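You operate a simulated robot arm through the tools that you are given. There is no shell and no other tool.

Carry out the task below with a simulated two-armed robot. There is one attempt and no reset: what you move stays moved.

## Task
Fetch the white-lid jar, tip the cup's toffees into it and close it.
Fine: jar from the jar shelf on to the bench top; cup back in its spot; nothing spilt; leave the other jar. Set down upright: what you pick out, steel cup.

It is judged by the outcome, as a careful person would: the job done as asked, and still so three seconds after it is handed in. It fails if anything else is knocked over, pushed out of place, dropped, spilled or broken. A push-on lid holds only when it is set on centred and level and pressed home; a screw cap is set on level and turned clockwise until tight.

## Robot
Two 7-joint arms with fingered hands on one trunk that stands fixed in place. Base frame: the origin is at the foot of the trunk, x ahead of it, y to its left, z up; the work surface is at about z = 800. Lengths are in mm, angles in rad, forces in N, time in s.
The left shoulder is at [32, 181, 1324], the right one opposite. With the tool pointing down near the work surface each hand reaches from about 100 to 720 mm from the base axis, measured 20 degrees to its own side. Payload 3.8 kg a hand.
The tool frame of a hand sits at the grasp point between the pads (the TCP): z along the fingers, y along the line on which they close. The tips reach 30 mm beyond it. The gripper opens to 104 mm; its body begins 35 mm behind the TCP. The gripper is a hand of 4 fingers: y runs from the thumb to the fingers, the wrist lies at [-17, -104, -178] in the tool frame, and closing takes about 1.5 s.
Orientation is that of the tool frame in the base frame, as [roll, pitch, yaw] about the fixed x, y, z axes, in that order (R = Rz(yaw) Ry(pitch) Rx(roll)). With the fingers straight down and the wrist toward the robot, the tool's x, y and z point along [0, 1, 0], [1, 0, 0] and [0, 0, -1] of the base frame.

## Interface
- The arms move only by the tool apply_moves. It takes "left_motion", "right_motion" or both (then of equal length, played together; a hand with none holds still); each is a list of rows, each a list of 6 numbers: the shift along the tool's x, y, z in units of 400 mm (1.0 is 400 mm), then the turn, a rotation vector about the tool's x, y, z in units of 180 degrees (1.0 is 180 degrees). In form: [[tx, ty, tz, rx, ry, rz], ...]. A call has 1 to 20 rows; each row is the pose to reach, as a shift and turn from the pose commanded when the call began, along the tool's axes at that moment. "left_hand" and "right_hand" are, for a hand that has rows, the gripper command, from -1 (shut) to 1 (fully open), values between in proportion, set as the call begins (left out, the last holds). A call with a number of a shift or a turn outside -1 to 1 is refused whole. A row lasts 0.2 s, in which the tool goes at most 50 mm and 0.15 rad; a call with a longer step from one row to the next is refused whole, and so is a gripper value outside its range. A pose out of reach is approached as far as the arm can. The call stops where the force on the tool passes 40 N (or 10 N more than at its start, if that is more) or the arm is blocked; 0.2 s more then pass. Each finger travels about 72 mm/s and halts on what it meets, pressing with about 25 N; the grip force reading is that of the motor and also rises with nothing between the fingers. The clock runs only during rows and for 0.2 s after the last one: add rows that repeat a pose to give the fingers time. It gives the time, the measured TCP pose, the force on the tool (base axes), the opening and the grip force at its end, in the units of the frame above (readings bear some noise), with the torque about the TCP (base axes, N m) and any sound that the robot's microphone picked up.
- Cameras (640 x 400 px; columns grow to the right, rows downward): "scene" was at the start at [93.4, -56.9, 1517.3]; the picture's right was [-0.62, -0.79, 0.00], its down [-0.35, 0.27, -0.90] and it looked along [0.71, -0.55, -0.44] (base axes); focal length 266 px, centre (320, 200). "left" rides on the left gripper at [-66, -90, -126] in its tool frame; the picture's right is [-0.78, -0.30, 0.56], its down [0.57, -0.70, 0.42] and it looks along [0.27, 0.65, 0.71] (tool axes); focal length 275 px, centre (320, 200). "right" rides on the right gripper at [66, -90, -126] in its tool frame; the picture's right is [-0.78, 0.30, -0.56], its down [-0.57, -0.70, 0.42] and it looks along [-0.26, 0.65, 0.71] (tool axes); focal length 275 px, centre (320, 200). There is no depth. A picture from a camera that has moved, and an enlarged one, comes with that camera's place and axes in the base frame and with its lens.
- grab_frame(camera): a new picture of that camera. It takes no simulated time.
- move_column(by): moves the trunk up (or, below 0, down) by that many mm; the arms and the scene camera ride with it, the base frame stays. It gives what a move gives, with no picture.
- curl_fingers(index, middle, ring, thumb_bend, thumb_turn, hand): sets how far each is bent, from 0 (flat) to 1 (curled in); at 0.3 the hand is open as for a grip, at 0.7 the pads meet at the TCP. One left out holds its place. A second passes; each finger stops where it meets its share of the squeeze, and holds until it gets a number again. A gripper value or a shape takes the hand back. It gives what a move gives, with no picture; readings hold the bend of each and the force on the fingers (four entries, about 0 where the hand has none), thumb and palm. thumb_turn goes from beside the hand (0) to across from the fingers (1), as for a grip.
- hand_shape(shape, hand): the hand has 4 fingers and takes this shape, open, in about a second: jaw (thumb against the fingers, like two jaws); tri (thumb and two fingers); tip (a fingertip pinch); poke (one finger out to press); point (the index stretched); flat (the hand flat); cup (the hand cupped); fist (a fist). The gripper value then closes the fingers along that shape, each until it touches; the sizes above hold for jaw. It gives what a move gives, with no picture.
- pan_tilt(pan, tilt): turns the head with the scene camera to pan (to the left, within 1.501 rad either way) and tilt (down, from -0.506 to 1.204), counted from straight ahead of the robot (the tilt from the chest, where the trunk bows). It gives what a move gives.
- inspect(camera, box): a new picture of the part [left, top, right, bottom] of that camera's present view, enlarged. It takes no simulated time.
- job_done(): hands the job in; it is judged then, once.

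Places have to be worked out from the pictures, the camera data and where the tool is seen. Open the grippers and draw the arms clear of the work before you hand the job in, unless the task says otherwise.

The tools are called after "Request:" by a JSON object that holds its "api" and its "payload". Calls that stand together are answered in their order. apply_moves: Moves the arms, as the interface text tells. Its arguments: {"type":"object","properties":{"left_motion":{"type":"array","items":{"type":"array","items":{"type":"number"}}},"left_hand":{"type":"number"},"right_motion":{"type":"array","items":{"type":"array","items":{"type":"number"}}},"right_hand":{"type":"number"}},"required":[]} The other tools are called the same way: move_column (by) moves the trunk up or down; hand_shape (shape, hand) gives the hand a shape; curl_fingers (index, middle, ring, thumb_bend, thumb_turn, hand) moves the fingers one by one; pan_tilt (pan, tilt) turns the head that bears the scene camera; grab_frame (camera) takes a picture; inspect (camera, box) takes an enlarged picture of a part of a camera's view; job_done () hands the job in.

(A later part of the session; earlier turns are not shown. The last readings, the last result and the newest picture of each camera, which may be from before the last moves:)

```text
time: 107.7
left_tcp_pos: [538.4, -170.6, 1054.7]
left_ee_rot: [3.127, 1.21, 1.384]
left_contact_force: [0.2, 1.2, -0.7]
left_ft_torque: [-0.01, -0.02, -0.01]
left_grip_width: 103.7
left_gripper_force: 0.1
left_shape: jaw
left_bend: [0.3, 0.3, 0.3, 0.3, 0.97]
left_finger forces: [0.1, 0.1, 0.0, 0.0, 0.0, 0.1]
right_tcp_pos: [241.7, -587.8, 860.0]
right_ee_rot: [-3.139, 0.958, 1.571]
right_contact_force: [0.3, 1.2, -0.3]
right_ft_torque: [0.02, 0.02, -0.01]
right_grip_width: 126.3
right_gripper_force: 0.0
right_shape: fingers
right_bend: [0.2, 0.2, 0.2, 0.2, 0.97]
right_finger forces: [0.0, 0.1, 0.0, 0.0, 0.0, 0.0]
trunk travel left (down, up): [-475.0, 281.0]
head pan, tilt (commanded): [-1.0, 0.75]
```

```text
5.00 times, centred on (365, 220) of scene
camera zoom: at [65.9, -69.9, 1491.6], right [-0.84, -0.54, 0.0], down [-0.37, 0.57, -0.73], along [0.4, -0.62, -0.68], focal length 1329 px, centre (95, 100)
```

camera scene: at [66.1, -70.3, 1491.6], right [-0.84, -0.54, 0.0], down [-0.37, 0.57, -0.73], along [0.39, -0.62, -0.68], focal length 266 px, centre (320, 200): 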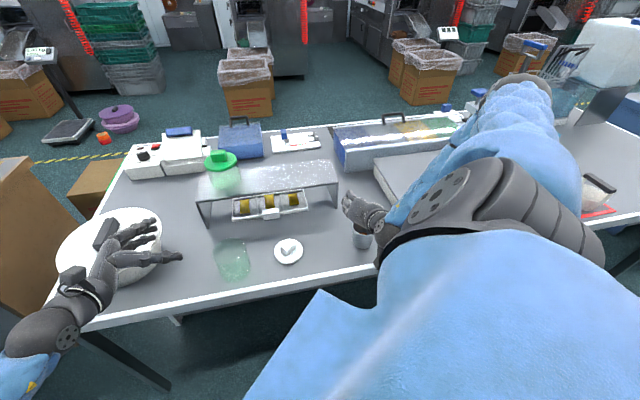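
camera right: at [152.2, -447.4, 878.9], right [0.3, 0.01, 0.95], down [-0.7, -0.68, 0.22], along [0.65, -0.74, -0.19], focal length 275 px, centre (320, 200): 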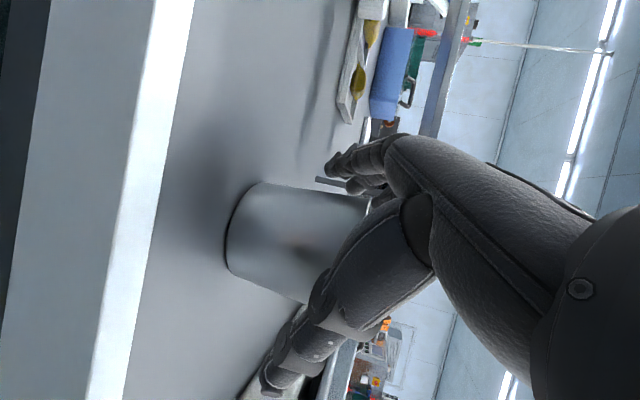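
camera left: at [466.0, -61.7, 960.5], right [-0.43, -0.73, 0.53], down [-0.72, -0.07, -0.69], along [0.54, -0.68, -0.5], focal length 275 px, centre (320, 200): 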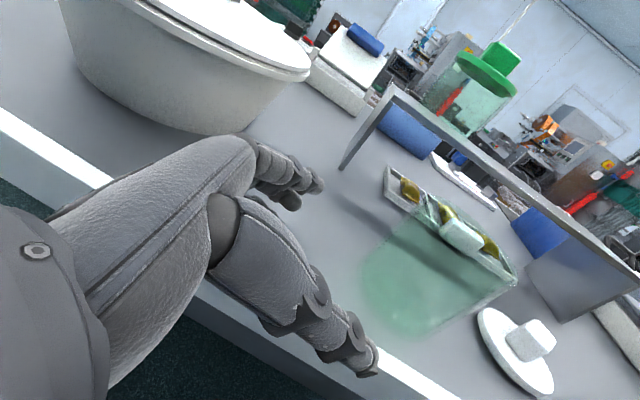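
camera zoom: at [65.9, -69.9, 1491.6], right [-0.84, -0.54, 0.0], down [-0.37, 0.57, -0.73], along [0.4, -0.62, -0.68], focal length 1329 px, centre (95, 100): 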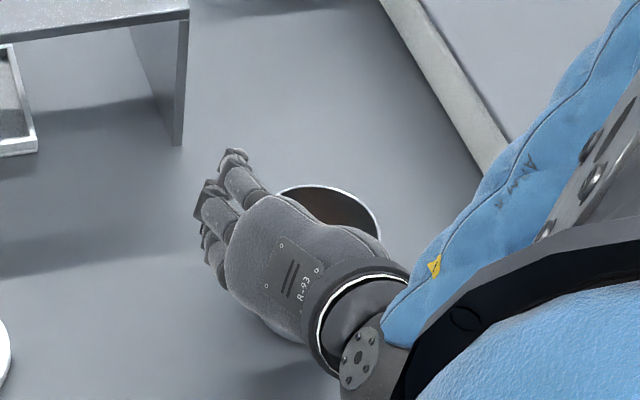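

The cup is centred between thumb and fingers, no contact. I lower 3 mm more and close the hand on it.

Request:
{"api": "apply_moves", "payload": {"right_motion": [[0.0061, 0, 0.0043, 0, 0, 0], [0.0061, 0, 0.0043, 0, 0, 0]]}}

Request:
{"api": "apply_moves", "payload": {"right_motion": [[0, 0, 0, 0, 0, 0], [0, 0, 0, 0, 0, 0], [0, 0, 0, 0, 0, 0], [0, 0, 0, 0, 0, 0], [0, 0, 0, 0, 0, 0], [0, 0, 0, 0, 0, 0], [0, 0, 0, 0, 0, 0], [0, 0, 0, 0, 0, 0], [0, 0, 0, 0, 0, 0]], "right_hand": -1.0}}

Request:
{"api": "grab_frame", "payload": {"camera": "right"}}

Request:
{"api": "inspect", "payload": {"camera": "scene", "box": [325, 180, 405, 260]}}

```text
time: 108.3
left_tcp_pos: [537.9, -171.2, 1054.7]
left_ee_rot: [3.126, 1.209, 1.384]
left_contact_force: [0.0, 0.4, -0.6]
left_ft_torque: [0.0, -0.02, 0.04]
left_grip_width: 103.9
left_gripper_force: 0.1
left_shape: jaw
left_bend: [0.3, 0.3, 0.3, 0.3, 0.97]
left_finger forces: [0.0, 0.0, 0.0, 0.0, 0.0, 0.0]
right_tcp_pos: [241.5, -588.7, 857.9]
right_ee_rot: [-3.139, 0.959, 1.573]
right_contact_force: [0.5, 0.3, 0.5]
right_ft_torque: [-0.01, 0.0, 0.02]
right_grip_width: 126.2
right_gripper_force: 0.2
right_shape: fingers
right_bend: [0.2, 0.2, 0.2, 0.2, 0.97]
right_finger forces: [0.0, 0.0, 0.0, 0.1, 0.0, 0.1]
trunk travel left (down, up): [-475.0, 281.0]
head pan, tilt (commanded): [-1.0, 0.75]
```

```text
time: 110.3
left_tcp_pos: [538.3, -170.9, 1056.2]
left_ee_rot: [3.125, 1.208, 1.383]
left_contact_force: [0.3, -1.5, -0.3]
left_ft_torque: [-0.02, 0.0, 0.01]
left_grip_width: 104.1
left_gripper_force: 0.0
left_shape: jaw
left_bend: [0.3, 0.3, 0.3, 0.3, 0.97]
left_finger forces: [0.0, 0.0, 0.0, 0.0, 0.0, 0.0]
right_tcp_pos: [241.3, -589.5, 858.0]
right_ee_rot: [-3.139, 0.959, 1.572]
right_contact_force: [-0.2, 0.1, -0.5]
right_ft_torque: [0.03, 0.03, 0.01]
right_grip_width: 61.1
right_gripper_force: 24.9
right_shape: jaw
right_bend: [0.73, 0.41, 0.4, 0.64, 0.99]
right_finger forces: [12.8, 6.8, 2.8, 0.0, 22.8, 0.1]
trunk travel left (down, up): [-475.0, 281.0]
head pan, tilt (commanded): [-1.0, 0.75]
```

```text
taken
camera right: at [152.1, -447.6, 876.0], right [0.3, 0.01, 0.95], down [-0.7, -0.68, 0.22], along [0.65, -0.74, -0.19], focal length 275 px, centre (320, 200)
```

right: 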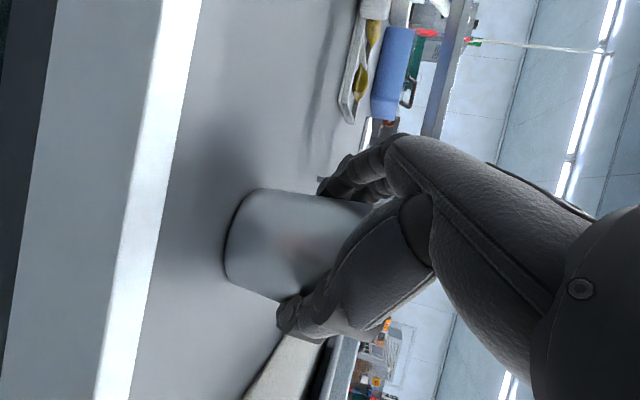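

```text
5.00 times, centred on (365, 220) of scene
camera zoom: at [65.9, -70.0, 1491.6], right [-0.84, -0.54, 0.0], down [-0.37, 0.57, -0.73], along [0.4, -0.62, -0.68], focal length 1329 px, centre (95, 100)
```

zoom: 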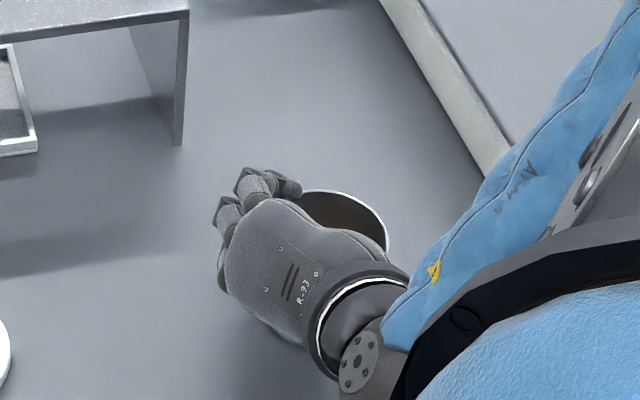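

Gripped (thumb 23 N, three fingers). I lift 20 mm and check that the cup hangs level and firm.

Request:
{"api": "apply_moves", "payload": {"right_motion": [[-0.0103, 0, -0.0072, 0, 0, 0], [-0.0205, 0, -0.0144, 0, 0, 0], [-0.041, 0, -0.0287, 0, 0, 0], [-0.041, 0, -0.0287, 0, 0, 0]]}}

Request:
{"api": "grab_frame", "payload": {"camera": "right"}}

Request:
{"api": "inspect", "payload": {"camera": "scene", "box": [325, 180, 405, 260]}}

```text
time: 111.3
left_tcp_pos: [538.8, -171.4, 1054.9]
left_ee_rot: [3.129, 1.209, 1.385]
left_contact_force: [0.1, 0.2, 0.0]
left_ft_torque: [0.02, -0.01, -0.02]
left_grip_width: 103.8
left_gripper_force: 0.0
left_shape: jaw
left_bend: [0.3, 0.3, 0.3, 0.3, 0.97]
left_finger forces: [0.0, 0.0, 0.1, 0.0, 0.0, 0.1]
right_tcp_pos: [242.0, -590.1, 878.6]
right_ee_rot: [-3.139, 0.96, 1.57]
right_contact_force: [0.3, -0.6, -2.0]
right_ft_torque: [0.03, 0.03, 0.01]
right_grip_width: 61.1
right_gripper_force: 25.3
right_shape: jaw
right_bend: [0.73, 0.41, 0.4, 0.64, 0.99]
right_finger forces: [12.9, 6.7, 2.8, 0.0, 22.9, 0.0]
trunk travel left (down, up): [-475.0, 281.0]
head pan, tilt (commanded): [-1.0, 0.75]
```

```text
taken
camera right: at [151.9, -448.9, 896.2], right [0.3, 0.01, 0.95], down [-0.7, -0.68, 0.22], along [0.65, -0.74, -0.19], focal length 275 px, centre (320, 200)
```

right: 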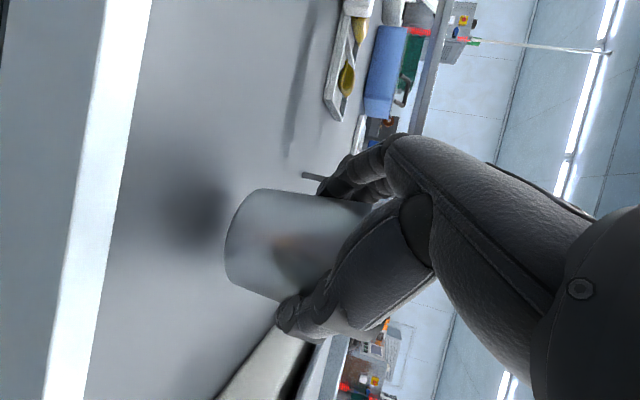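

```text
5.00 times, centred on (365, 220) of scene
camera zoom: at [66.0, -70.3, 1491.6], right [-0.84, -0.54, 0.0], down [-0.37, 0.57, -0.73], along [0.39, -0.62, -0.68], focal length 1329 px, centre (95, 100)
```

zoom: 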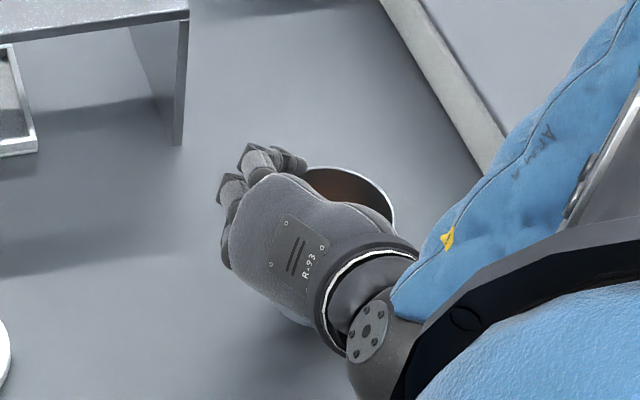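

The cup is held firmly and level (about 0.2 kg). I lift it to z ≈ 1010 and at the same time draw the left hand well away to the left.

Request:
{"api": "apply_moves", "payload": {"right_motion": [[-0.03, 0, -0.021, 0, 0, 0], [-0.08, 0, -0.056, 0, 0, 0], [-0.14, 0, -0.098, 0, 0, 0], [-0.2, 0, -0.14, 0, 0, 0], [-0.25, 0, -0.175, 0, 0, 0], [-0.2687, 0, -0.188, 0, 0, 0], [-0.2687, 0, -0.188, 0, 0, 0]], "left_motion": [[0.0133, -0.0345, -0.0805, 0, 0, 0], [0.0267, -0.0689, -0.161, 0, 0, 0], [0.04, -0.1034, -0.2416, 0, 0, 0], [0.0534, -0.1378, -0.3221, 0, 0, 0], [0.0667, -0.1723, -0.4026, 0, 0, 0], [0.0667, -0.1723, -0.4026, 0, 0, 0], [0.0667, -0.1723, -0.4026, 0, 0, 0]]}}

Request:
{"api": "grab_frame", "payload": {"camera": "scene"}}

Request:
{"api": "grab_frame", "payload": {"camera": "right"}}

```text
time: 112.9
left_tcp_pos: [498.2, -1.9, 1086.3]
left_ee_rot: [3.126, 1.21, 1.382]
left_contact_force: [0.7, -0.2, 0.4]
left_ft_torque: [-0.02, -0.01, 0.02]
left_grip_width: 104.0
left_gripper_force: 0.0
left_shape: jaw
left_bend: [0.3, 0.3, 0.3, 0.3, 0.97]
left_finger forces: [0.0, 0.1, 0.0, 0.0, 0.1, 0.1]
right_tcp_pos: [241.1, -589.9, 1011.2]
right_ee_rot: [-3.139, 0.958, 1.572]
right_contact_force: [-0.5, 0.2, -1.4]
right_ft_torque: [0.04, 0.01, -0.01]
right_grip_width: 61.2
right_gripper_force: 24.7
right_shape: jaw
right_bend: [0.73, 0.41, 0.4, 0.64, 0.99]
right_finger forces: [12.9, 6.8, 2.9, 0.0, 22.8, 0.0]
trunk travel left (down, up): [-475.0, 281.0]
head pan, tilt (commanded): [-1.0, 0.75]
```

```text
taken
camera scene: at [65.7, -69.6, 1491.6], right [-0.84, -0.54, 0.0], down [-0.37, 0.57, -0.73], along [0.4, -0.62, -0.68], focal length 266 px, centre (320, 200)
```

scene: 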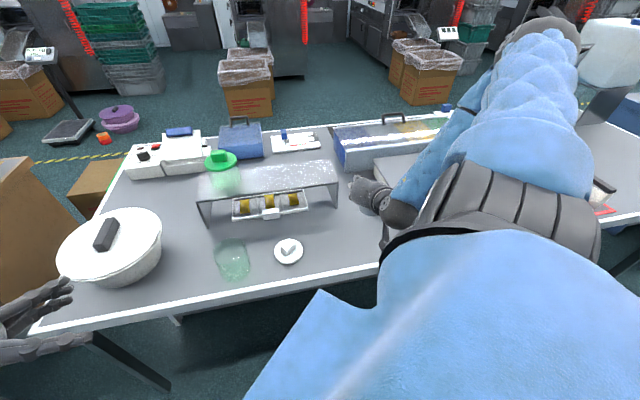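

```text
taken
camera right: at [151.6, -449.2, 1027.7], right [0.3, 0.01, 0.95], down [-0.7, -0.68, 0.22], along [0.65, -0.74, -0.2], focal length 275 px, centre (320, 200)
```

right: 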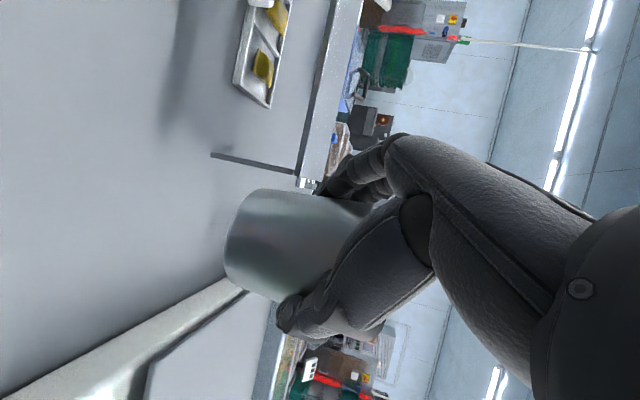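

Cup is high and level. I carry it toward the jar, turning the hand about the vertical (first half).

Request:
{"api": "apply_moves", "payload": {"right_motion": [[0.0186, 0.027, -0.0254, -0.0133, 0, -0.0093], [0.0557, 0.0809, -0.0762, -0.0398, 0, -0.0279], [0.0929, 0.1349, -0.127, -0.0664, 0, -0.0465], [0.13, 0.1889, -0.1778, -0.0929, 0, -0.0651], [0.1671, 0.2428, -0.2286, -0.1194, 0, -0.0837], [0.2043, 0.2968, -0.2795, -0.146, 0, -0.1023], [0.2228, 0.3238, -0.3049, -0.1592, 0, -0.1116], [0.2228, 0.3238, -0.3049, -0.1592, 0, -0.1116]]}}

Request:
{"api": "grab_frame", "payload": {"camera": "scene"}}

```text
time: 114.7
left_tcp_pos: [498.5, -1.1, 1086.6]
left_ee_rot: [3.129, 1.209, 1.386]
left_contact_force: [0.2, -0.6, 0.0]
left_ft_torque: [0.01, 0.02, 0.0]
left_grip_width: 103.8
left_gripper_force: 0.0
left_shape: jaw
left_bend: [0.3, 0.3, 0.3, 0.3, 0.97]
left_finger forces: [0.0, 0.1, 0.0, 0.0, 0.1, 0.0]
right_tcp_pos: [372.2, -438.9, 1006.5]
right_ee_rot: [3.138, 0.958, 2.177]
right_contact_force: [0.2, 0.5, -1.1]
right_ft_torque: [0.03, 0.0, 0.0]
right_grip_width: 61.5
right_gripper_force: 24.6
right_shape: jaw
right_bend: [0.73, 0.41, 0.4, 0.64, 0.99]
right_finger forces: [13.0, 6.8, 2.8, 0.0, 23.0, 0.0]
trunk travel left (down, up): [-475.0, 281.0]
head pan, tilt (commanded): [-1.0, 0.75]
```

```text
taken
camera scene: at [65.9, -70.0, 1491.6], right [-0.84, -0.54, 0.0], down [-0.37, 0.57, -0.73], along [0.4, -0.62, -0.68], focal length 266 px, centre (320, 200)
```

scene: 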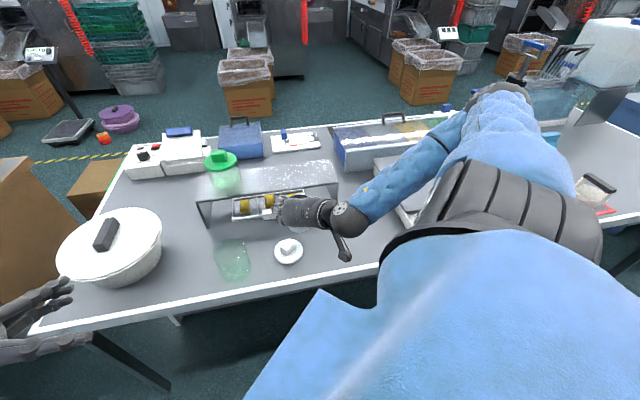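

Going well; second half of the carry, to just above and left of the jar's middle.

Request:
{"api": "apply_moves", "payload": {"right_motion": [[0.0072, 0.04, -0.0077, -0.0133, 0, -0.0093], [0.0215, 0.12, -0.0231, -0.0398, 0, -0.0279], [0.0358, 0.1999, -0.0385, -0.0664, 0, -0.0465], [0.0502, 0.2799, -0.0538, -0.0929, 0, -0.0651], [0.0645, 0.3599, -0.0692, -0.1195, 0, -0.0837], [0.0788, 0.4398, -0.0846, -0.146, 0, -0.1023], [0.086, 0.4798, -0.0923, -0.1593, 0, -0.1116], [0.086, 0.4798, -0.0923, -0.1593, 0, -0.1116], [0.086, 0.4798, -0.0923, -0.1593, 0, -0.1116]]}}

Request:
{"api": "pan_tilt", "payload": {"pan": -0.7, "tilt": 0.8}}

Request:
{"api": "grab_frame", "payload": {"camera": "scene"}}

Request:
{"api": "grab_frame", "payload": {"camera": "right"}}

Request:
{"api": "grab_frame", "payload": {"camera": "left"}}

```text
time: 116.7
left_tcp_pos: [498.5, -1.1, 1086.1]
left_ee_rot: [3.128, 1.209, 1.386]
left_contact_force: [1.0, 0.4, -0.6]
left_ft_torque: [-0.03, 0.0, -0.01]
left_grip_width: 104.1
left_gripper_force: 0.0
left_shape: jaw
left_bend: [0.3, 0.3, 0.3, 0.3, 0.97]
left_finger forces: [0.1, 0.1, 0.0, 0.0, 0.0, 0.0]
right_tcp_pos: [498.9, -287.1, 999.8]
right_ee_rot: [3.139, 0.958, 2.788]
right_contact_force: [-0.2, 0.8, -1.5]
right_ft_torque: [0.01, 0.04, 0.0]
right_grip_width: 61.2
right_gripper_force: 25.2
right_shape: jaw
right_bend: [0.73, 0.41, 0.41, 0.64, 0.99]
right_finger forces: [12.9, 6.8, 2.9, 0.0, 23.0, 0.0]
trunk travel left (down, up): [-475.0, 281.0]
head pan, tilt (commanded): [-1.0, 0.75]
```

```text
time: 117.5
left_tcp_pos: [499.3, -1.6, 1086.8]
left_ee_rot: [3.129, 1.21, 1.387]
left_contact_force: [0.3, -0.3, 0.7]
left_ft_torque: [-0.01, -0.01, 0.0]
left_grip_width: 103.7
left_gripper_force: 0.0
left_shape: jaw
left_bend: [0.3, 0.3, 0.3, 0.3, 0.97]
left_finger forces: [0.0, 0.0, 0.0, 0.0, 0.0, 0.1]
right_tcp_pos: [500.4, -288.1, 999.6]
right_ee_rot: [3.138, 0.958, 2.79]
right_contact_force: [1.0, 0.2, -0.3]
right_ft_torque: [0.02, 0.02, 0.02]
right_grip_width: 61.3
right_gripper_force: 24.7
right_shape: jaw
right_bend: [0.73, 0.41, 0.41, 0.64, 0.99]
right_finger forces: [12.9, 6.7, 2.9, 0.0, 22.9, 0.1]
trunk travel left (down, up): [-475.0, 281.0]
head pan, tilt (commanded): [-0.7, 0.799]
```

```text
taken
camera scene: at [83.0, -52.3, 1487.6], right [-0.64, -0.76, 0.0], down [-0.55, 0.46, -0.7], along [0.53, -0.45, -0.72], focal length 266 px, centre (320, 200)
```

scene: 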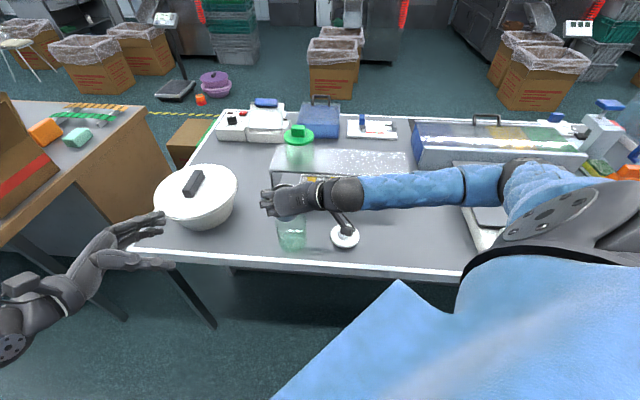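

```text
taken
camera right: at [336.8, -323.2, 1017.7], right [0.09, 0.28, 0.96], down [0.39, -0.89, 0.22], along [0.91, 0.36, -0.19], focal length 275 px, centre (320, 200)
```

right: 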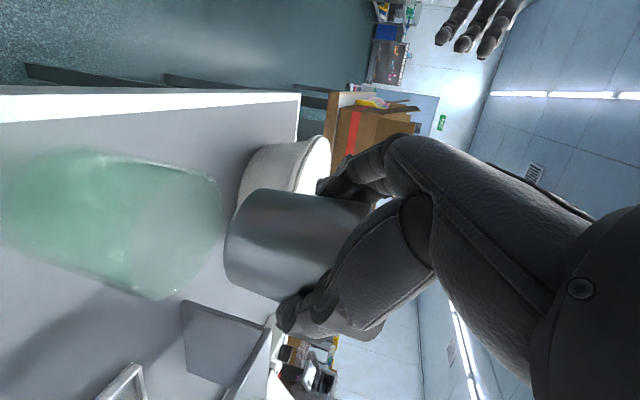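

```text
taken
camera left: at [426.4, 106.6, 1192.0], right [-0.43, -0.73, 0.53], down [-0.72, -0.07, -0.69], along [0.54, -0.68, -0.5], focal length 275 px, centre (320, 200)
```

left: 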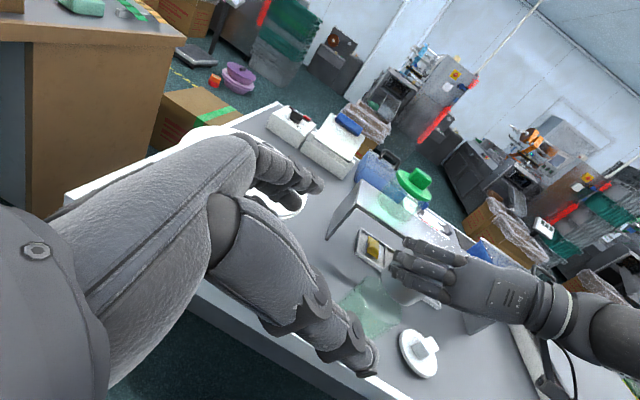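

The cup is over the jar's mouth, level. I lower 25 mm and start tipping it to the right about a horizontal axis – first 60°, and look.

Request:
{"api": "apply_moves", "payload": {"right_motion": [[0.0266, 0.0048, 0.0166, 0, 0, 0], [0.0532, 0.0095, 0.0331, 0, 0, 0], [0.0532, 0.0095, 0.0331, -0.0157, 0.0191, 0.0224], [0.0532, 0.0095, 0.0331, -0.0313, 0.0383, 0.0447], [0.0532, 0.0095, 0.0331, -0.047, 0.0574, 0.0671], [0.0532, 0.0095, 0.0331, -0.0627, 0.0765, 0.0895], [0.0532, 0.0095, 0.0331, -0.0784, 0.0957, 0.1119], [0.0532, 0.0095, 0.0331, -0.094, 0.1148, 0.1342], [0.0532, 0.0095, 0.0331, -0.1097, 0.1339, 0.1566], [0.0532, 0.0095, 0.0331, -0.1254, 0.153, 0.179], [0.0532, 0.0095, 0.0331, -0.141, 0.1722, 0.2013], [0.0532, 0.0095, 0.0331, -0.1567, 0.1913, 0.2237], [0.0532, 0.0095, 0.0331, -0.1567, 0.1913, 0.2237]]}}

Request:
{"api": "grab_frame", "payload": {"camera": "scene"}}

Request:
{"api": "grab_frame", "payload": {"camera": "right"}}

Request:
{"api": "inspect", "payload": {"camera": "left", "box": [330, 210, 530, 380]}}

```text
time: 120.3
left_tcp_pos: [498.2, -1.5, 1085.7]
left_ee_rot: [3.128, 1.21, 1.384]
left_contact_force: [-0.3, 0.1, 0.1]
left_ft_torque: [0.03, 0.0, -0.02]
left_grip_width: 103.9
left_gripper_force: 0.0
left_shape: jaw
left_bend: [0.3, 0.3, 0.3, 0.3, 0.97]
left_finger forces: [0.0, 0.1, 0.1, 0.1, 0.1, 0.0]
right_tcp_pos: [501.4, -282.9, 973.5]
right_ee_rot: [2.345, 0.122, 2.323]
right_contact_force: [-0.1, 0.1, -1.8]
right_ft_torque: [-0.05, 0.03, -0.01]
right_grip_width: 61.3
right_gripper_force: 25.2
right_shape: jaw
right_bend: [0.73, 0.41, 0.41, 0.64, 0.99]
right_finger forces: [12.8, 6.8, 2.8, 0.1, 23.5, 0.0]
trunk travel left (down, up): [-475.0, 281.0]
head pan, tilt (commanded): [-0.7, 0.799]
```

```text
taken
camera scene: at [82.9, -52.1, 1487.6], right [-0.64, -0.76, 0.0], down [-0.55, 0.46, -0.7], along [0.53, -0.45, -0.72], focal length 266 px, centre (320, 200)
```

scene: 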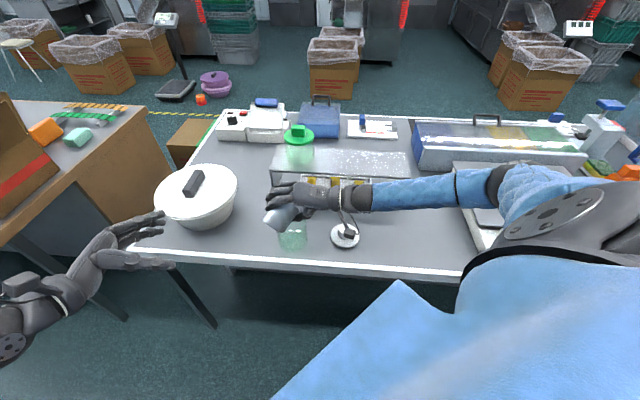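

```text
taken
camera right: at [342.2, -338.5, 988.6], right [0.34, -0.64, 0.69], down [0.32, -0.61, -0.72], along [0.89, 0.46, 0.0], focal length 275 px, centre (320, 200)
```

right: 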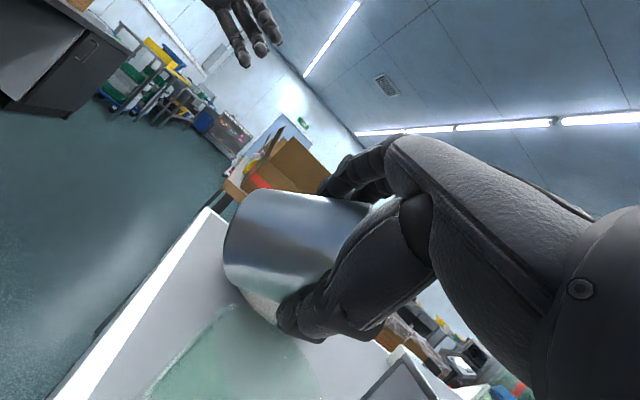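

```text
2.35 times, centred on (430, 295) of left
camera zoom: at [426.4, 106.6, 1192.0], right [-0.43, -0.73, 0.53], down [-0.72, -0.07, -0.69], along [0.54, -0.68, -0.5], focal length 648 px, centre (61, -24)
```

zoom: 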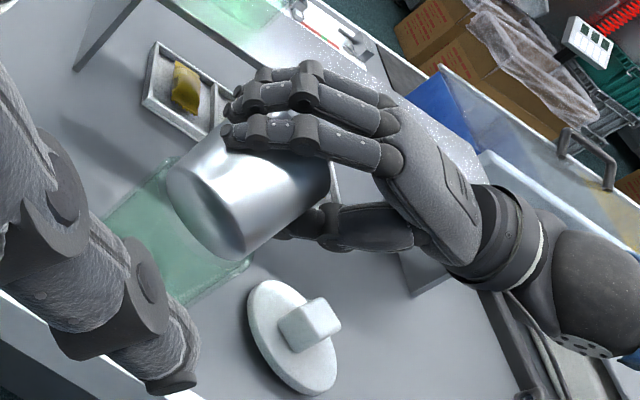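

At 60° all is well: the mouth's lower lip will come over the jar's middle. I continue tipping slowly to about 115° and hold.

Request:
{"api": "apply_moves", "payload": {"right_motion": [[0, 0, 0, -0.0183, 0.0223, 0.0261], [0, 0, 0, -0.0366, 0.0446, 0.0522], [0, 0, 0, -0.0548, 0.067, 0.0783], [0, 0, 0, -0.0731, 0.0893, 0.1044], [0, 0, 0, -0.0914, 0.1116, 0.1305], [0, 0, 0, -0.1005, 0.1228, 0.1435], [0, 0, 0, -0.1097, 0.1339, 0.1566], [0, 0, 0, -0.1188, 0.1451, 0.1696], [0, 0, 0, -0.1279, 0.1563, 0.1827], [0, 0, 0, -0.1371, 0.1674, 0.1957], [0, 0, 0, -0.1436, 0.1754, 0.2051], [0, 0, 0, -0.1436, 0.1754, 0.2051], [0, 0, 0, -0.1436, 0.1754, 0.2051], [0, 0, 0, -0.1436, 0.1754, 0.2051]]}}

Request:
{"api": "grab_frame", "payload": {"camera": "scene"}}

Request:
{"api": "inspect", "payload": {"camera": "left", "box": [330, 210, 530, 380]}}

Request:
{"api": "grab_frame", "payload": {"camera": "right"}}

```text
time: 123.3
left_tcp_pos: [498.3, -0.8, 1087.5]
left_ee_rot: [3.131, 1.21, 1.388]
left_contact_force: [0.7, -0.4, 0.0]
left_ft_torque: [0.0, -0.01, 0.0]
left_grip_width: 103.7
left_gripper_force: 0.1
left_shape: jaw
left_bend: [0.3, 0.3, 0.3, 0.3, 0.97]
left_finger forces: [0.0, 0.0, 0.0, 0.0, 0.1, 0.0]
right_tcp_pos: [500.4, -284.6, 973.4]
right_ee_rot: [1.812, -0.702, 2.491]
right_contact_force: [-0.7, -0.9, 0.0]
right_ft_torque: [0.0, 0.01, 0.01]
right_grip_width: 61.4
right_gripper_force: 25.0
right_shape: jaw
right_bend: [0.73, 0.41, 0.41, 0.64, 0.99]
right_finger forces: [12.9, 6.7, 2.9, 0.0, 23.3, 0.0]
trunk travel left (down, up): [-475.0, 281.0]
head pan, tilt (commanded): [-0.7, 0.799]
```

```text
taken
camera scene: at [82.9, -52.2, 1487.6], right [-0.64, -0.76, 0.0], down [-0.55, 0.46, -0.7], along [0.53, -0.45, -0.72], focal length 266 px, centre (320, 200)
```

scene: 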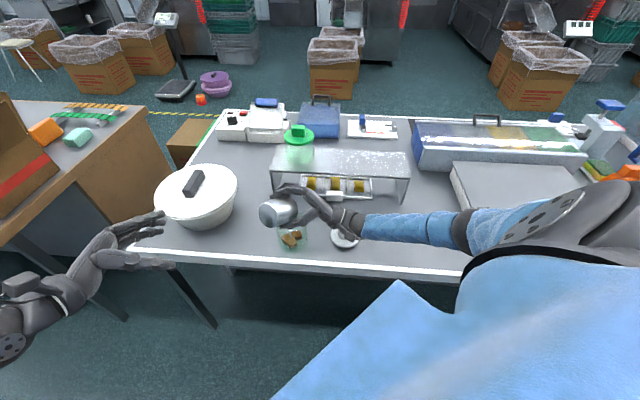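

```text
2.35 times, centred on (430, 295) of left
camera zoom: at [426.4, 106.6, 1192.0], right [-0.43, -0.73, 0.53], down [-0.72, -0.07, -0.69], along [0.54, -0.68, -0.5], focal length 648 px, centre (61, -24)
```

zoom: 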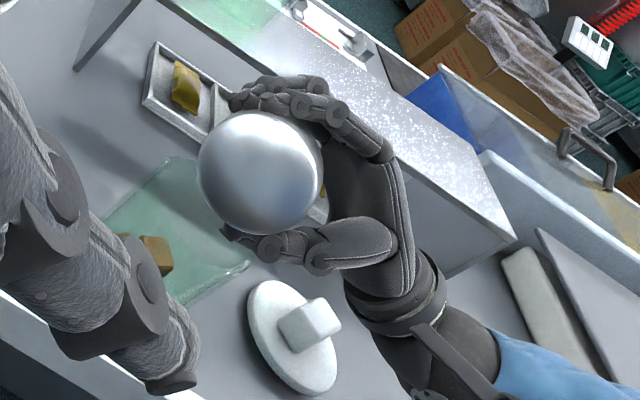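

```text
taken
camera right: at [344.0, -345.5, 973.2], right [0.4, -0.9, -0.18], down [0.09, 0.24, -0.97], along [0.91, 0.37, 0.18], focal length 275 px, centre (320, 200)
```

right: 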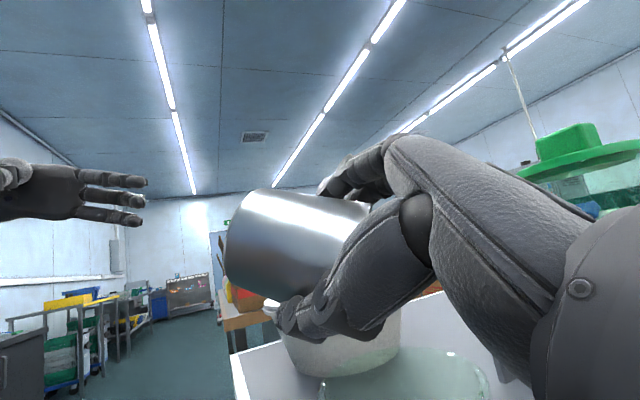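

The toffees have dropped – I see them in the jar. I check closely for any outside the jar or left in the cup.

Request:
{"api": "inspect", "payload": {"camera": "scene", "box": [250, 180, 370, 270]}}

Request:
{"api": "inspect", "payload": {"camera": "scene", "box": [200, 130, 460, 290]}}

```text
4.44 times, centred on (310, 225) of scene
camera zoom: at [82.9, -52.2, 1487.6], right [-0.64, -0.76, 0.0], down [-0.55, 0.46, -0.7], along [0.53, -0.45, -0.72], focal length 1181 px, centre (364, 89)
```

zoom: 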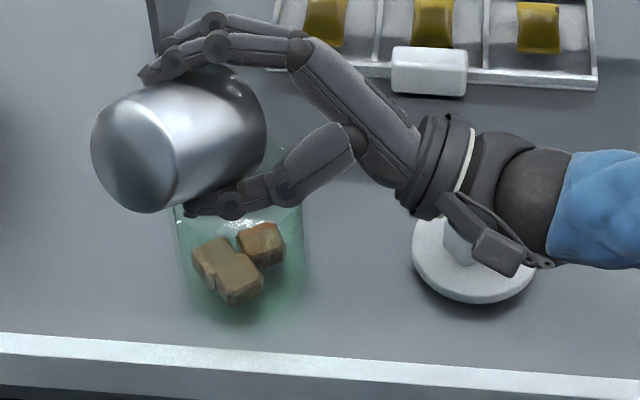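

```text
2.46 times, centred on (330, 210) of scene
camera zoom: at [82.9, -52.2, 1487.6], right [-0.64, -0.76, 0.0], down [-0.55, 0.46, -0.7], along [0.53, -0.45, -0.72], focal length 654 px, centre (295, 175)
```

zoom: 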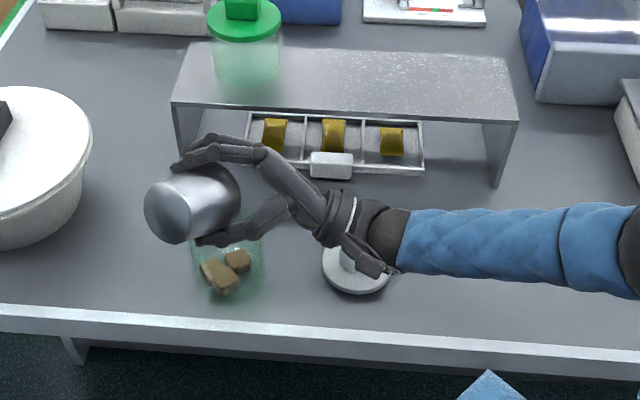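

Three pieces lie in the jar, none outside. To be sure the cup is empty I tip 12° further with a small shake.

Request:
{"api": "apply_moves", "payload": {"right_motion": [[0, 0, 0, -0.0157, 0.0192, 0.0224], [0, 0, 0, -0.0313, 0.0383, 0.0447], [0, 0, 0, -0.0313, 0.0383, 0.0447], [0, 0, 0, -0.0157, 0.0192, 0.0224], [0, 0, 0, -0.0313, 0.0383, 0.0447], [0, 0, 0, -0.0313, 0.0383, 0.0447], [0, 0, 0, -0.0313, 0.0383, 0.0447]]}}

Request:
{"api": "inspect", "payload": {"camera": "scene", "box": [250, 180, 370, 270]}}

Request:
{"api": "inspect", "payload": {"camera": "left", "box": [330, 210, 530, 380]}}

```text
time: 124.9
left_tcp_pos: [498.1, -0.8, 1086.8]
left_ee_rot: [3.127, 1.209, 1.385]
left_contact_force: [0.5, -0.1, 0.2]
left_ft_torque: [-0.03, 0.04, 0.02]
left_grip_width: 104.0
left_gripper_force: 0.0
left_shape: jaw
left_bend: [0.3, 0.3, 0.3, 0.3, 0.97]
left_finger forces: [0.0, 0.0, 0.0, 0.1, 0.0, 0.0]
right_tcp_pos: [500.4, -284.0, 973.8]
right_ee_rot: [1.616, -0.86, 2.63]
right_contact_force: [-0.3, -0.5, -0.5]
right_ft_torque: [-0.01, -0.01, -0.01]
right_grip_width: 61.2
right_gripper_force: 25.0
right_shape: jaw
right_bend: [0.73, 0.41, 0.41, 0.64, 0.99]
right_finger forces: [12.9, 6.7, 3.0, 0.0, 23.3, 0.0]
trunk travel left (down, up): [-475.0, 281.0]
head pan, tilt (commanded): [-0.7, 0.799]
```

```text
4.44 times, centred on (310, 225) of scene
camera zoom: at [83.0, -52.0, 1487.6], right [-0.64, -0.76, 0.0], down [-0.55, 0.46, -0.7], along [0.53, -0.45, -0.72], focal length 1181 px, centre (364, 89)
```

zoom: 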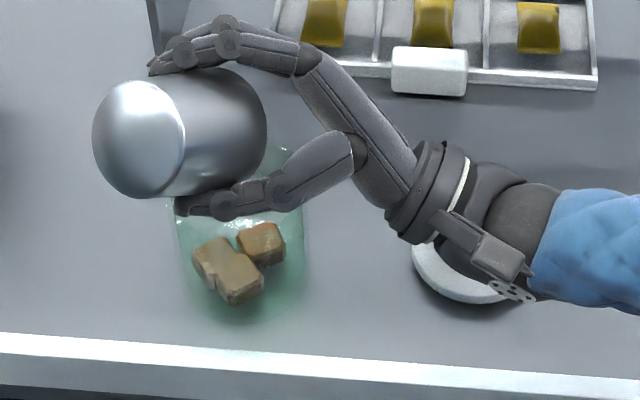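

```text
2.35 times, centred on (430, 295) of left
camera zoom: at [426.4, 106.7, 1192.0], right [-0.43, -0.73, 0.53], down [-0.72, -0.07, -0.69], along [0.54, -0.68, -0.5], focal length 648 px, centre (61, -24)
```

zoom: 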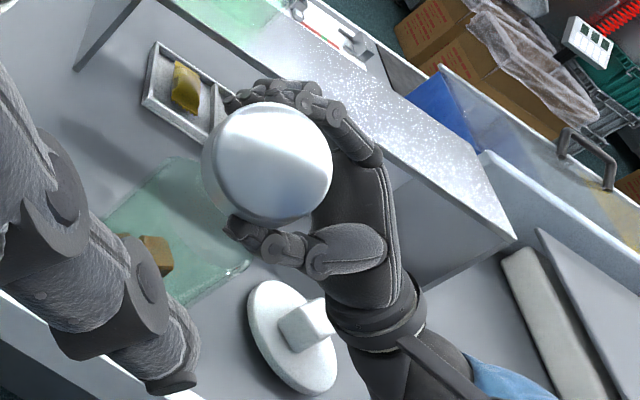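

Nothing more came out. I bring the cup upright again by the reverse rotation.

Request:
{"api": "apply_moves", "payload": {"right_motion": [[0, 0, 0, 0.0195, -0.0238, -0.0279], [0, 0, 0, 0.039, -0.0476, -0.0557], [0, 0, 0, 0.0585, -0.0715, -0.0836], [0, 0, 0, 0.078, -0.0953, -0.1114], [0, 0, 0, 0.0975, -0.1191, -0.1393], [0, 0, 0, 0.117, -0.1429, -0.1671], [0, 0, 0, 0.1365, -0.1668, -0.195], [0, 0, 0, 0.156, -0.1906, -0.2228], [0, 0, 0, 0.1755, -0.2144, -0.2507], [0, 0, 0, 0.1951, -0.2382, -0.2785], [0, 0, 0, 0.2146, -0.2621, -0.3064], [0, 0, 0, 0.2341, -0.2859, -0.3342], [0, 0, 0, 0.2536, -0.3097, -0.3621], [0, 0, 0, 0.2731, -0.3335, -0.3899], [0, 0, 0, 0.2926, -0.3574, -0.4178], [0, 0, 0, 0.3121, -0.3812, -0.4456], [0, 0, 0, 0.3316, -0.405, -0.4735], [0, 0, 0, 0.3316, -0.405, -0.4735]]}}

Request:
{"api": "grab_frame", "payload": {"camera": "scene"}}

Request:
{"api": "inspect", "payload": {"camera": "scene", "box": [230, 170, 370, 270]}}

```text
time: 128.7
left_tcp_pos: [498.7, -1.8, 1087.3]
left_ee_rot: [3.124, 1.211, 1.381]
left_contact_force: [0.4, 0.5, 0.6]
left_ft_torque: [0.0, 0.01, 0.01]
left_grip_width: 103.9
left_gripper_force: 0.0
left_shape: jaw
left_bend: [0.3, 0.3, 0.3, 0.3, 0.97]
left_finger forces: [0.0, 0.0, 0.0, 0.0, 0.1, 0.0]
right_tcp_pos: [500.0, -284.7, 972.6]
right_ee_rot: [3.141, 0.958, 2.791]
right_contact_force: [0.1, -0.1, -0.8]
right_ft_torque: [-0.01, -0.03, 0.04]
right_grip_width: 61.1
right_gripper_force: 25.1
right_shape: jaw
right_bend: [0.73, 0.41, 0.41, 0.64, 0.99]
right_finger forces: [13.2, 6.7, 3.0, 0.1, 23.1, 0.0]
trunk travel left (down, up): [-475.0, 281.0]
head pan, tilt (commanded): [-0.7, 0.799]
```

```text
taken
camera scene: at [82.9, -52.3, 1487.6], right [-0.64, -0.76, 0.0], down [-0.55, 0.46, -0.7], along [0.53, -0.45, -0.72], focal length 266 px, centre (320, 200)
```

scene: 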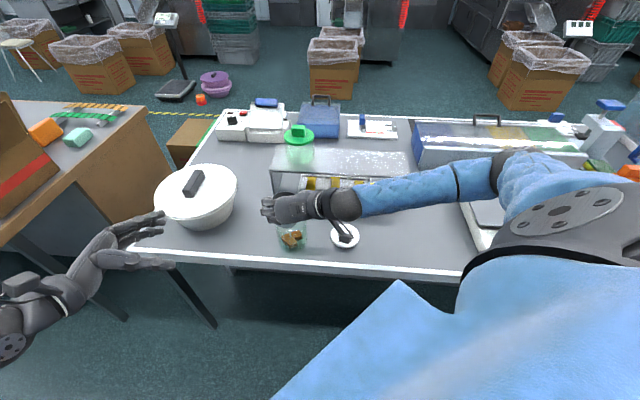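

```text
4.00 times, centred on (300, 220) of scene
camera zoom: at [82.9, -52.3, 1487.6], right [-0.64, -0.76, 0.0], down [-0.55, 0.46, -0.7], along [0.53, -0.45, -0.72], focal length 1063 px, centre (400, 120)
```

zoom: 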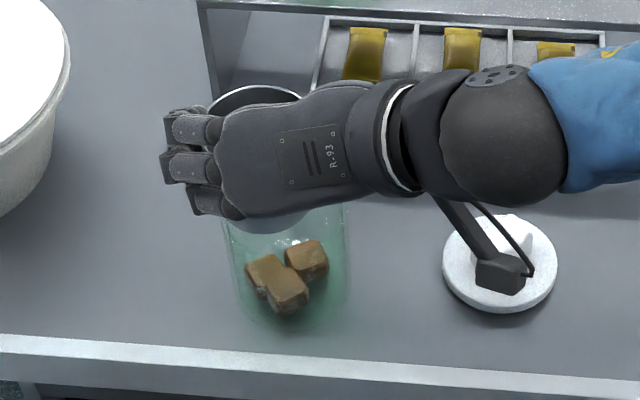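

Upright again, toffees safely in the jar. Now I carry the cup back the same way: up, then the first half of the return.

Request:
{"api": "apply_moves", "payload": {"right_motion": [[-0.0297, -0.0048, -0.0188, 0, 0, 0], [-0.0593, -0.0095, -0.0375, 0, 0, 0], [-0.0466, -0.0759, -0.0587, 0.0228, 0, 0.0159], [-0.0338, -0.1422, -0.0799, 0.0455, 0, 0.0319], [-0.0211, -0.2086, -0.1011, 0.0683, 0, 0.0478], [-0.0084, -0.2749, -0.1224, 0.091, 0, 0.0638], [0.0043, -0.3413, -0.1436, 0.1138, 0, 0.0797], [0.0171, -0.4076, -0.1648, 0.1365, 0, 0.0957], [0.0298, -0.474, -0.186, 0.1593, 0, 0.1116], [0.0298, -0.474, -0.186, 0.1593, 0, 0.1116]]}}

Request:
{"api": "inspect", "payload": {"camera": "scene", "box": [220, 170, 440, 290]}}

```text
time: 130.9
left_tcp_pos: [499.3, -1.6, 1086.5]
left_ee_rot: [3.122, 1.21, 1.38]
left_contact_force: [-0.4, -0.3, -0.4]
left_ft_torque: [-0.01, 0.01, 0.0]
left_grip_width: 104.0
left_gripper_force: 0.1
left_shape: jaw
left_bend: [0.3, 0.3, 0.3, 0.3, 0.97]
left_finger forces: [0.1, 0.0, 0.1, 0.0, 0.1, 0.1]
right_tcp_pos: [371.6, -439.7, 1009.3]
right_ee_rot: [-3.141, 0.957, 2.179]
right_contact_force: [0.4, 0.4, -0.6]
right_ft_torque: [0.01, 0.04, 0.0]
right_grip_width: 61.0
right_gripper_force: 24.9
right_shape: jaw
right_bend: [0.73, 0.41, 0.41, 0.64, 0.99]
right_finger forces: [13.2, 6.6, 3.0, 0.1, 23.0, 0.0]
trunk travel left (down, up): [-475.0, 281.0]
head pan, tilt (commanded): [-0.7, 0.799]
```

```text
2.91 times, centred on (330, 230) of scene
camera zoom: at [83.0, -52.2, 1487.6], right [-0.64, -0.76, 0.0], down [-0.55, 0.46, -0.7], along [0.53, -0.45, -0.72], focal length 773 px, centre (291, 113)
```

zoom: 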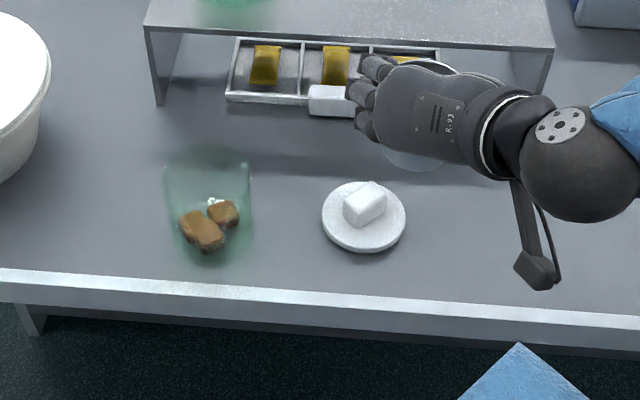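

Second half of the return, to above the cup's original spot.

Request:
{"api": "apply_moves", "payload": {"right_motion": [[-0.005, -0.0337, 0.0081, 0.0114, 0, 0.008], [-0.0151, -0.1011, 0.0243, 0.0341, 0, 0.0239], [-0.0251, -0.1686, 0.0405, 0.0569, 0, 0.0399], [-0.0351, -0.236, 0.0568, 0.0797, 0, 0.0558], [-0.0452, -0.3034, 0.073, 0.1024, 0, 0.0717], [-0.0552, -0.3709, 0.0892, 0.1252, 0, 0.0877], [-0.0653, -0.4383, 0.1054, 0.1479, 0, 0.1036], [-0.0703, -0.472, 0.1135, 0.1593, 0, 0.1116], [-0.0703, -0.472, 0.1135, 0.1593, 0, 0.1116], [-0.0703, -0.472, 0.1135, 0.1593, 0, 0.1116]]}}

Request:
{"api": "pan_tilt", "payload": {"pan": -0.665, "tilt": 0.457}}

Request:
{"api": "grab_frame", "payload": {"camera": "scene"}}

Request:
{"api": "grab_frame", "payload": {"camera": "right"}}

```text
time: 133.1
left_tcp_pos: [497.6, -1.7, 1087.2]
left_ee_rot: [3.131, 1.208, 1.389]
left_contact_force: [0.3, -0.3, -0.6]
left_ft_torque: [-0.02, -0.02, 0.03]
left_grip_width: 104.1
left_gripper_force: 0.1
left_shape: jaw
left_bend: [0.3, 0.3, 0.3, 0.3, 0.97]
left_finger forces: [0.1, 0.0, 0.0, 0.0, 0.1, 0.0]
right_tcp_pos: [247.1, -589.5, 1003.9]
right_ee_rot: [3.141, 0.959, 1.566]
right_contact_force: [0.0, -0.1, 0.1]
right_ft_torque: [-0.03, 0.0, -0.02]
right_grip_width: 61.2
right_gripper_force: 24.5
right_shape: jaw
right_bend: [0.73, 0.41, 0.41, 0.64, 0.99]
right_finger forces: [13.0, 6.6, 3.0, 0.1, 23.0, 0.0]
trunk travel left (down, up): [-475.0, 281.0]
head pan, tilt (commanded): [-0.7, 0.799]
```

```text
time: 133.9
left_tcp_pos: [498.1, -2.9, 1085.9]
left_ee_rot: [3.126, 1.209, 1.382]
left_contact_force: [0.4, 0.7, -0.6]
left_ft_torque: [0.02, 0.0, -0.01]
left_grip_width: 104.1
left_gripper_force: 0.0
left_shape: jaw
left_bend: [0.3, 0.3, 0.3, 0.3, 0.97]
left_finger forces: [0.0, 0.0, 0.1, 0.0, 0.0, 0.0]
right_tcp_pos: [246.7, -590.2, 1004.4]
right_ee_rot: [-3.141, 0.958, 1.569]
right_contact_force: [-0.2, 0.7, -1.0]
right_ft_torque: [-0.01, -0.05, 0.01]
right_grip_width: 61.4
right_gripper_force: 24.7
right_shape: jaw
right_bend: [0.73, 0.41, 0.41, 0.64, 0.99]
right_finger forces: [13.0, 6.6, 3.0, 0.0, 22.9, 0.0]
trunk travel left (down, up): [-475.0, 281.0]
head pan, tilt (commanded): [-0.665, 0.457]
```

```text
taken
camera scene: at [93.4, -56.9, 1517.3], right [-0.62, -0.79, 0.0], down [-0.35, 0.27, -0.9], along [0.71, -0.55, -0.44], focal length 266 px, centre (320, 200)
```

scene: 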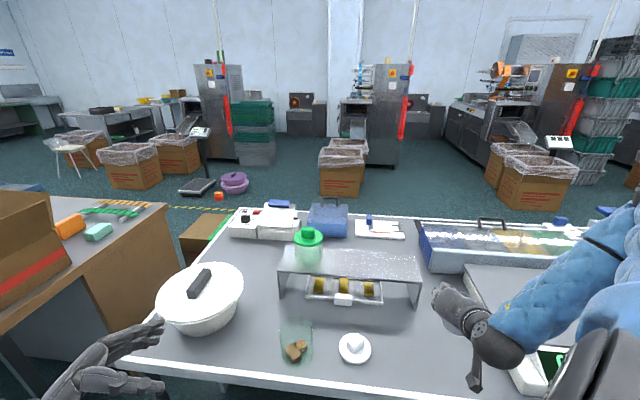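

```text
taken
camera right: at [157.7, -449.3, 1022.2], right [0.3, 0.01, 0.95], down [-0.7, -0.68, 0.22], along [0.65, -0.74, -0.19], focal length 275 px, centre (320, 200)
```

right: 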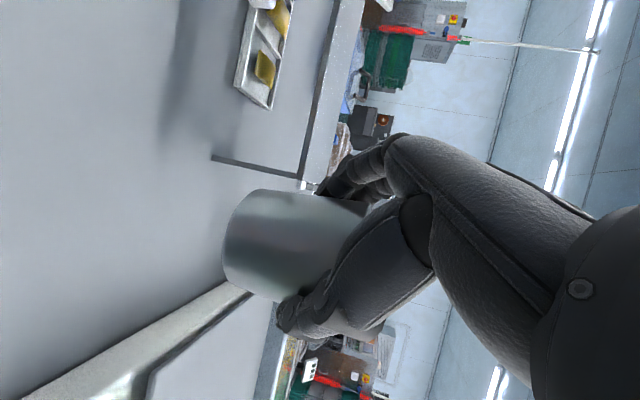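

The camera view now matches the initial one for comparison. I lower the cup to a few mm above the bench.

Request:
{"api": "apply_moves", "payload": {"right_motion": [[0.05, 0, 0.035, 0, 0, 0], [0.12, 0, 0.0841, 0, 0, 0], [0.19, 0, 0.1331, 0, 0, 0], [0.25, 0, 0.1752, 0, 0, 0], [0.2826, 0, 0.198, 0, 0, 0], [0.2826, 0, 0.198, 0, 0, 0]]}}

Request:
{"api": "inspect", "payload": {"camera": "scene", "box": [380, 280, 540, 380]}}

```text
time: 135.3
left_tcp_pos: [498.1, -1.8, 1085.4]
left_ee_rot: [3.125, 1.21, 1.382]
left_contact_force: [0.1, 0.0, -0.4]
left_ft_torque: [0.0, -0.01, 0.02]
left_grip_width: 104.0
left_gripper_force: 0.0
left_shape: jaw
left_bend: [0.3, 0.3, 0.3, 0.3, 0.97]
left_finger forces: [0.0, 0.0, 0.0, 0.0, 0.0, 0.0]
right_tcp_pos: [247.6, -589.3, 866.2]
right_ee_rot: [-3.138, 0.959, 1.571]
right_contact_force: [-0.3, 0.1, -0.4]
right_ft_torque: [0.01, -0.03, 0.02]
right_grip_width: 61.4
right_gripper_force: 25.6
right_shape: jaw
right_bend: [0.73, 0.41, 0.41, 0.64, 0.99]
right_finger forces: [13.1, 6.5, 3.0, 0.0, 23.0, 0.1]
trunk travel left (down, up): [-475.0, 281.0]
head pan, tilt (commanded): [-0.665, 0.457]
```

```text
4.00 times, centred on (460, 330) of scene
camera zoom: at [93.4, -56.8, 1517.4], right [-0.62, -0.79, 0.0], down [-0.35, 0.27, -0.9], along [0.71, -0.55, -0.44], focal length 1063 px, centre (-240, -320)
```

zoom: 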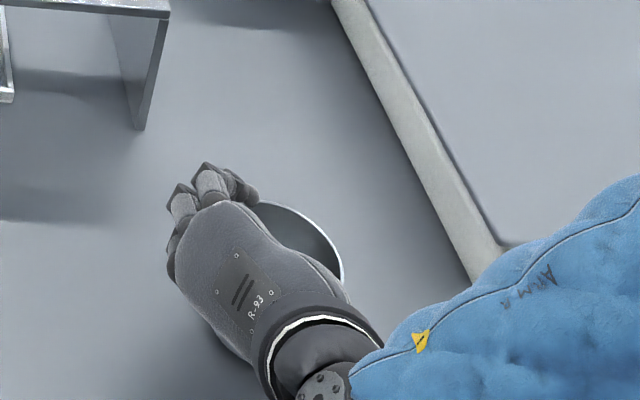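

The rim lines up with the initial picture within a few pixels. I lower the last millimetres slowly.

Request:
{"api": "apply_moves", "payload": {"right_motion": [[0.0041, 0, 0.0029, 0, 0, 0], [0.0082, 0, 0.0057, 0, 0, 0], [0.0123, 0, 0.0086, 0, 0, 0], [0.0143, 0, 0.01, 0, 0, 0], [0.0143, 0, 0.01, 0, 0, 0]]}}

```text
time: 136.5
left_tcp_pos: [497.2, -0.9, 1086.8]
left_ee_rot: [3.127, 1.209, 1.383]
left_contact_force: [0.6, -0.4, 0.1]
left_ft_torque: [0.0, 0.0, -0.01]
left_grip_width: 103.7
left_gripper_force: 0.1
left_shape: jaw
left_bend: [0.3, 0.3, 0.3, 0.3, 0.97]
left_finger forces: [0.1, 0.1, 0.1, 0.1, 0.0, 0.0]
right_tcp_pos: [248.3, -589.2, 861.1]
right_ee_rot: [-3.141, 0.959, 1.57]
right_contact_force: [0.3, -1.4, 2.0]
right_ft_torque: [0.01, -0.01, 0.0]
right_grip_width: 61.4
right_gripper_force: 25.6
right_shape: jaw
right_bend: [0.73, 0.41, 0.41, 0.64, 0.99]
right_finger forces: [13.2, 7.0, 3.9, 0.0, 23.0, 0.1]
trunk travel left (down, up): [-475.0, 281.0]
head pan, tilt (commanded): [-0.665, 0.457]
```

Light contact begins. One more millimetre to seat it.

Request:
{"api": "apply_moves", "payload": {"right_motion": [[0.0012, 0, 0.0009, 0, 0, 0], [0.0024, 0, 0.0017, 0, 0, 0], [0.0024, 0, 0.0017, 0, 0, 0]]}}

Request:
{"api": "inspect", "payload": {"camera": "scene", "box": [380, 280, 540, 380]}}

Request:
{"api": "grab_frame", "payload": {"camera": "right"}}

```text
time: 137.3
left_tcp_pos: [498.8, -1.1, 1086.1]
left_ee_rot: [3.126, 1.21, 1.384]
left_contact_force: [0.3, 0.0, -0.2]
left_ft_torque: [0.0, 0.01, -0.01]
left_grip_width: 103.9
left_gripper_force: 0.2
left_shape: jaw
left_bend: [0.3, 0.3, 0.3, 0.3, 0.97]
left_finger forces: [0.1, 0.1, 0.0, 0.0, 0.0, 0.1]
right_tcp_pos: [247.5, -590.3, 857.7]
right_ee_rot: [-3.141, 0.96, 1.569]
right_contact_force: [1.7, -1.7, 4.8]
right_ft_torque: [-0.02, -0.07, -0.03]
right_grip_width: 60.9
right_gripper_force: 24.5
right_shape: jaw
right_bend: [0.73, 0.41, 0.41, 0.64, 0.99]
right_finger forces: [13.5, 7.5, 4.4, 0.1, 23.4, 0.0]
trunk travel left (down, up): [-475.0, 281.0]
head pan, tilt (commanded): [-0.665, 0.457]
```

```text
4.00 times, centred on (460, 330) of scene
camera zoom: at [93.3, -56.5, 1517.5], right [-0.62, -0.79, 0.0], down [-0.35, 0.27, -0.9], along [0.71, -0.55, -0.44], focal length 1063 px, centre (-240, -320)
```

zoom: 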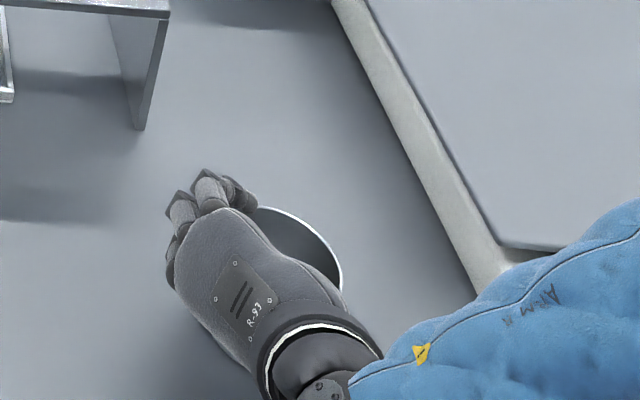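

```text
taken
camera right: at [157.4, -449.6, 875.8], right [0.3, 0.01, 0.95], down [-0.7, -0.67, 0.23], along [0.65, -0.74, -0.19], focal length 275 px, centre (320, 200)
```

right: 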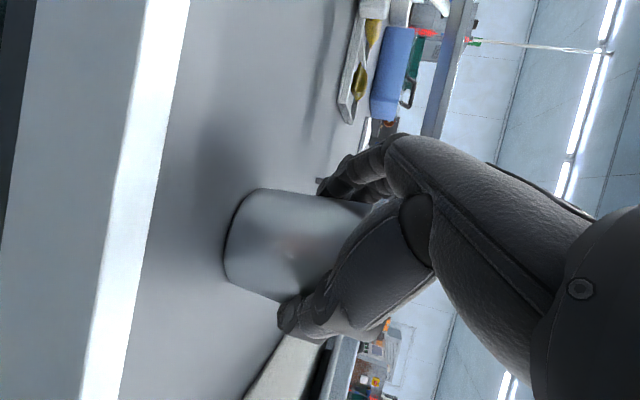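

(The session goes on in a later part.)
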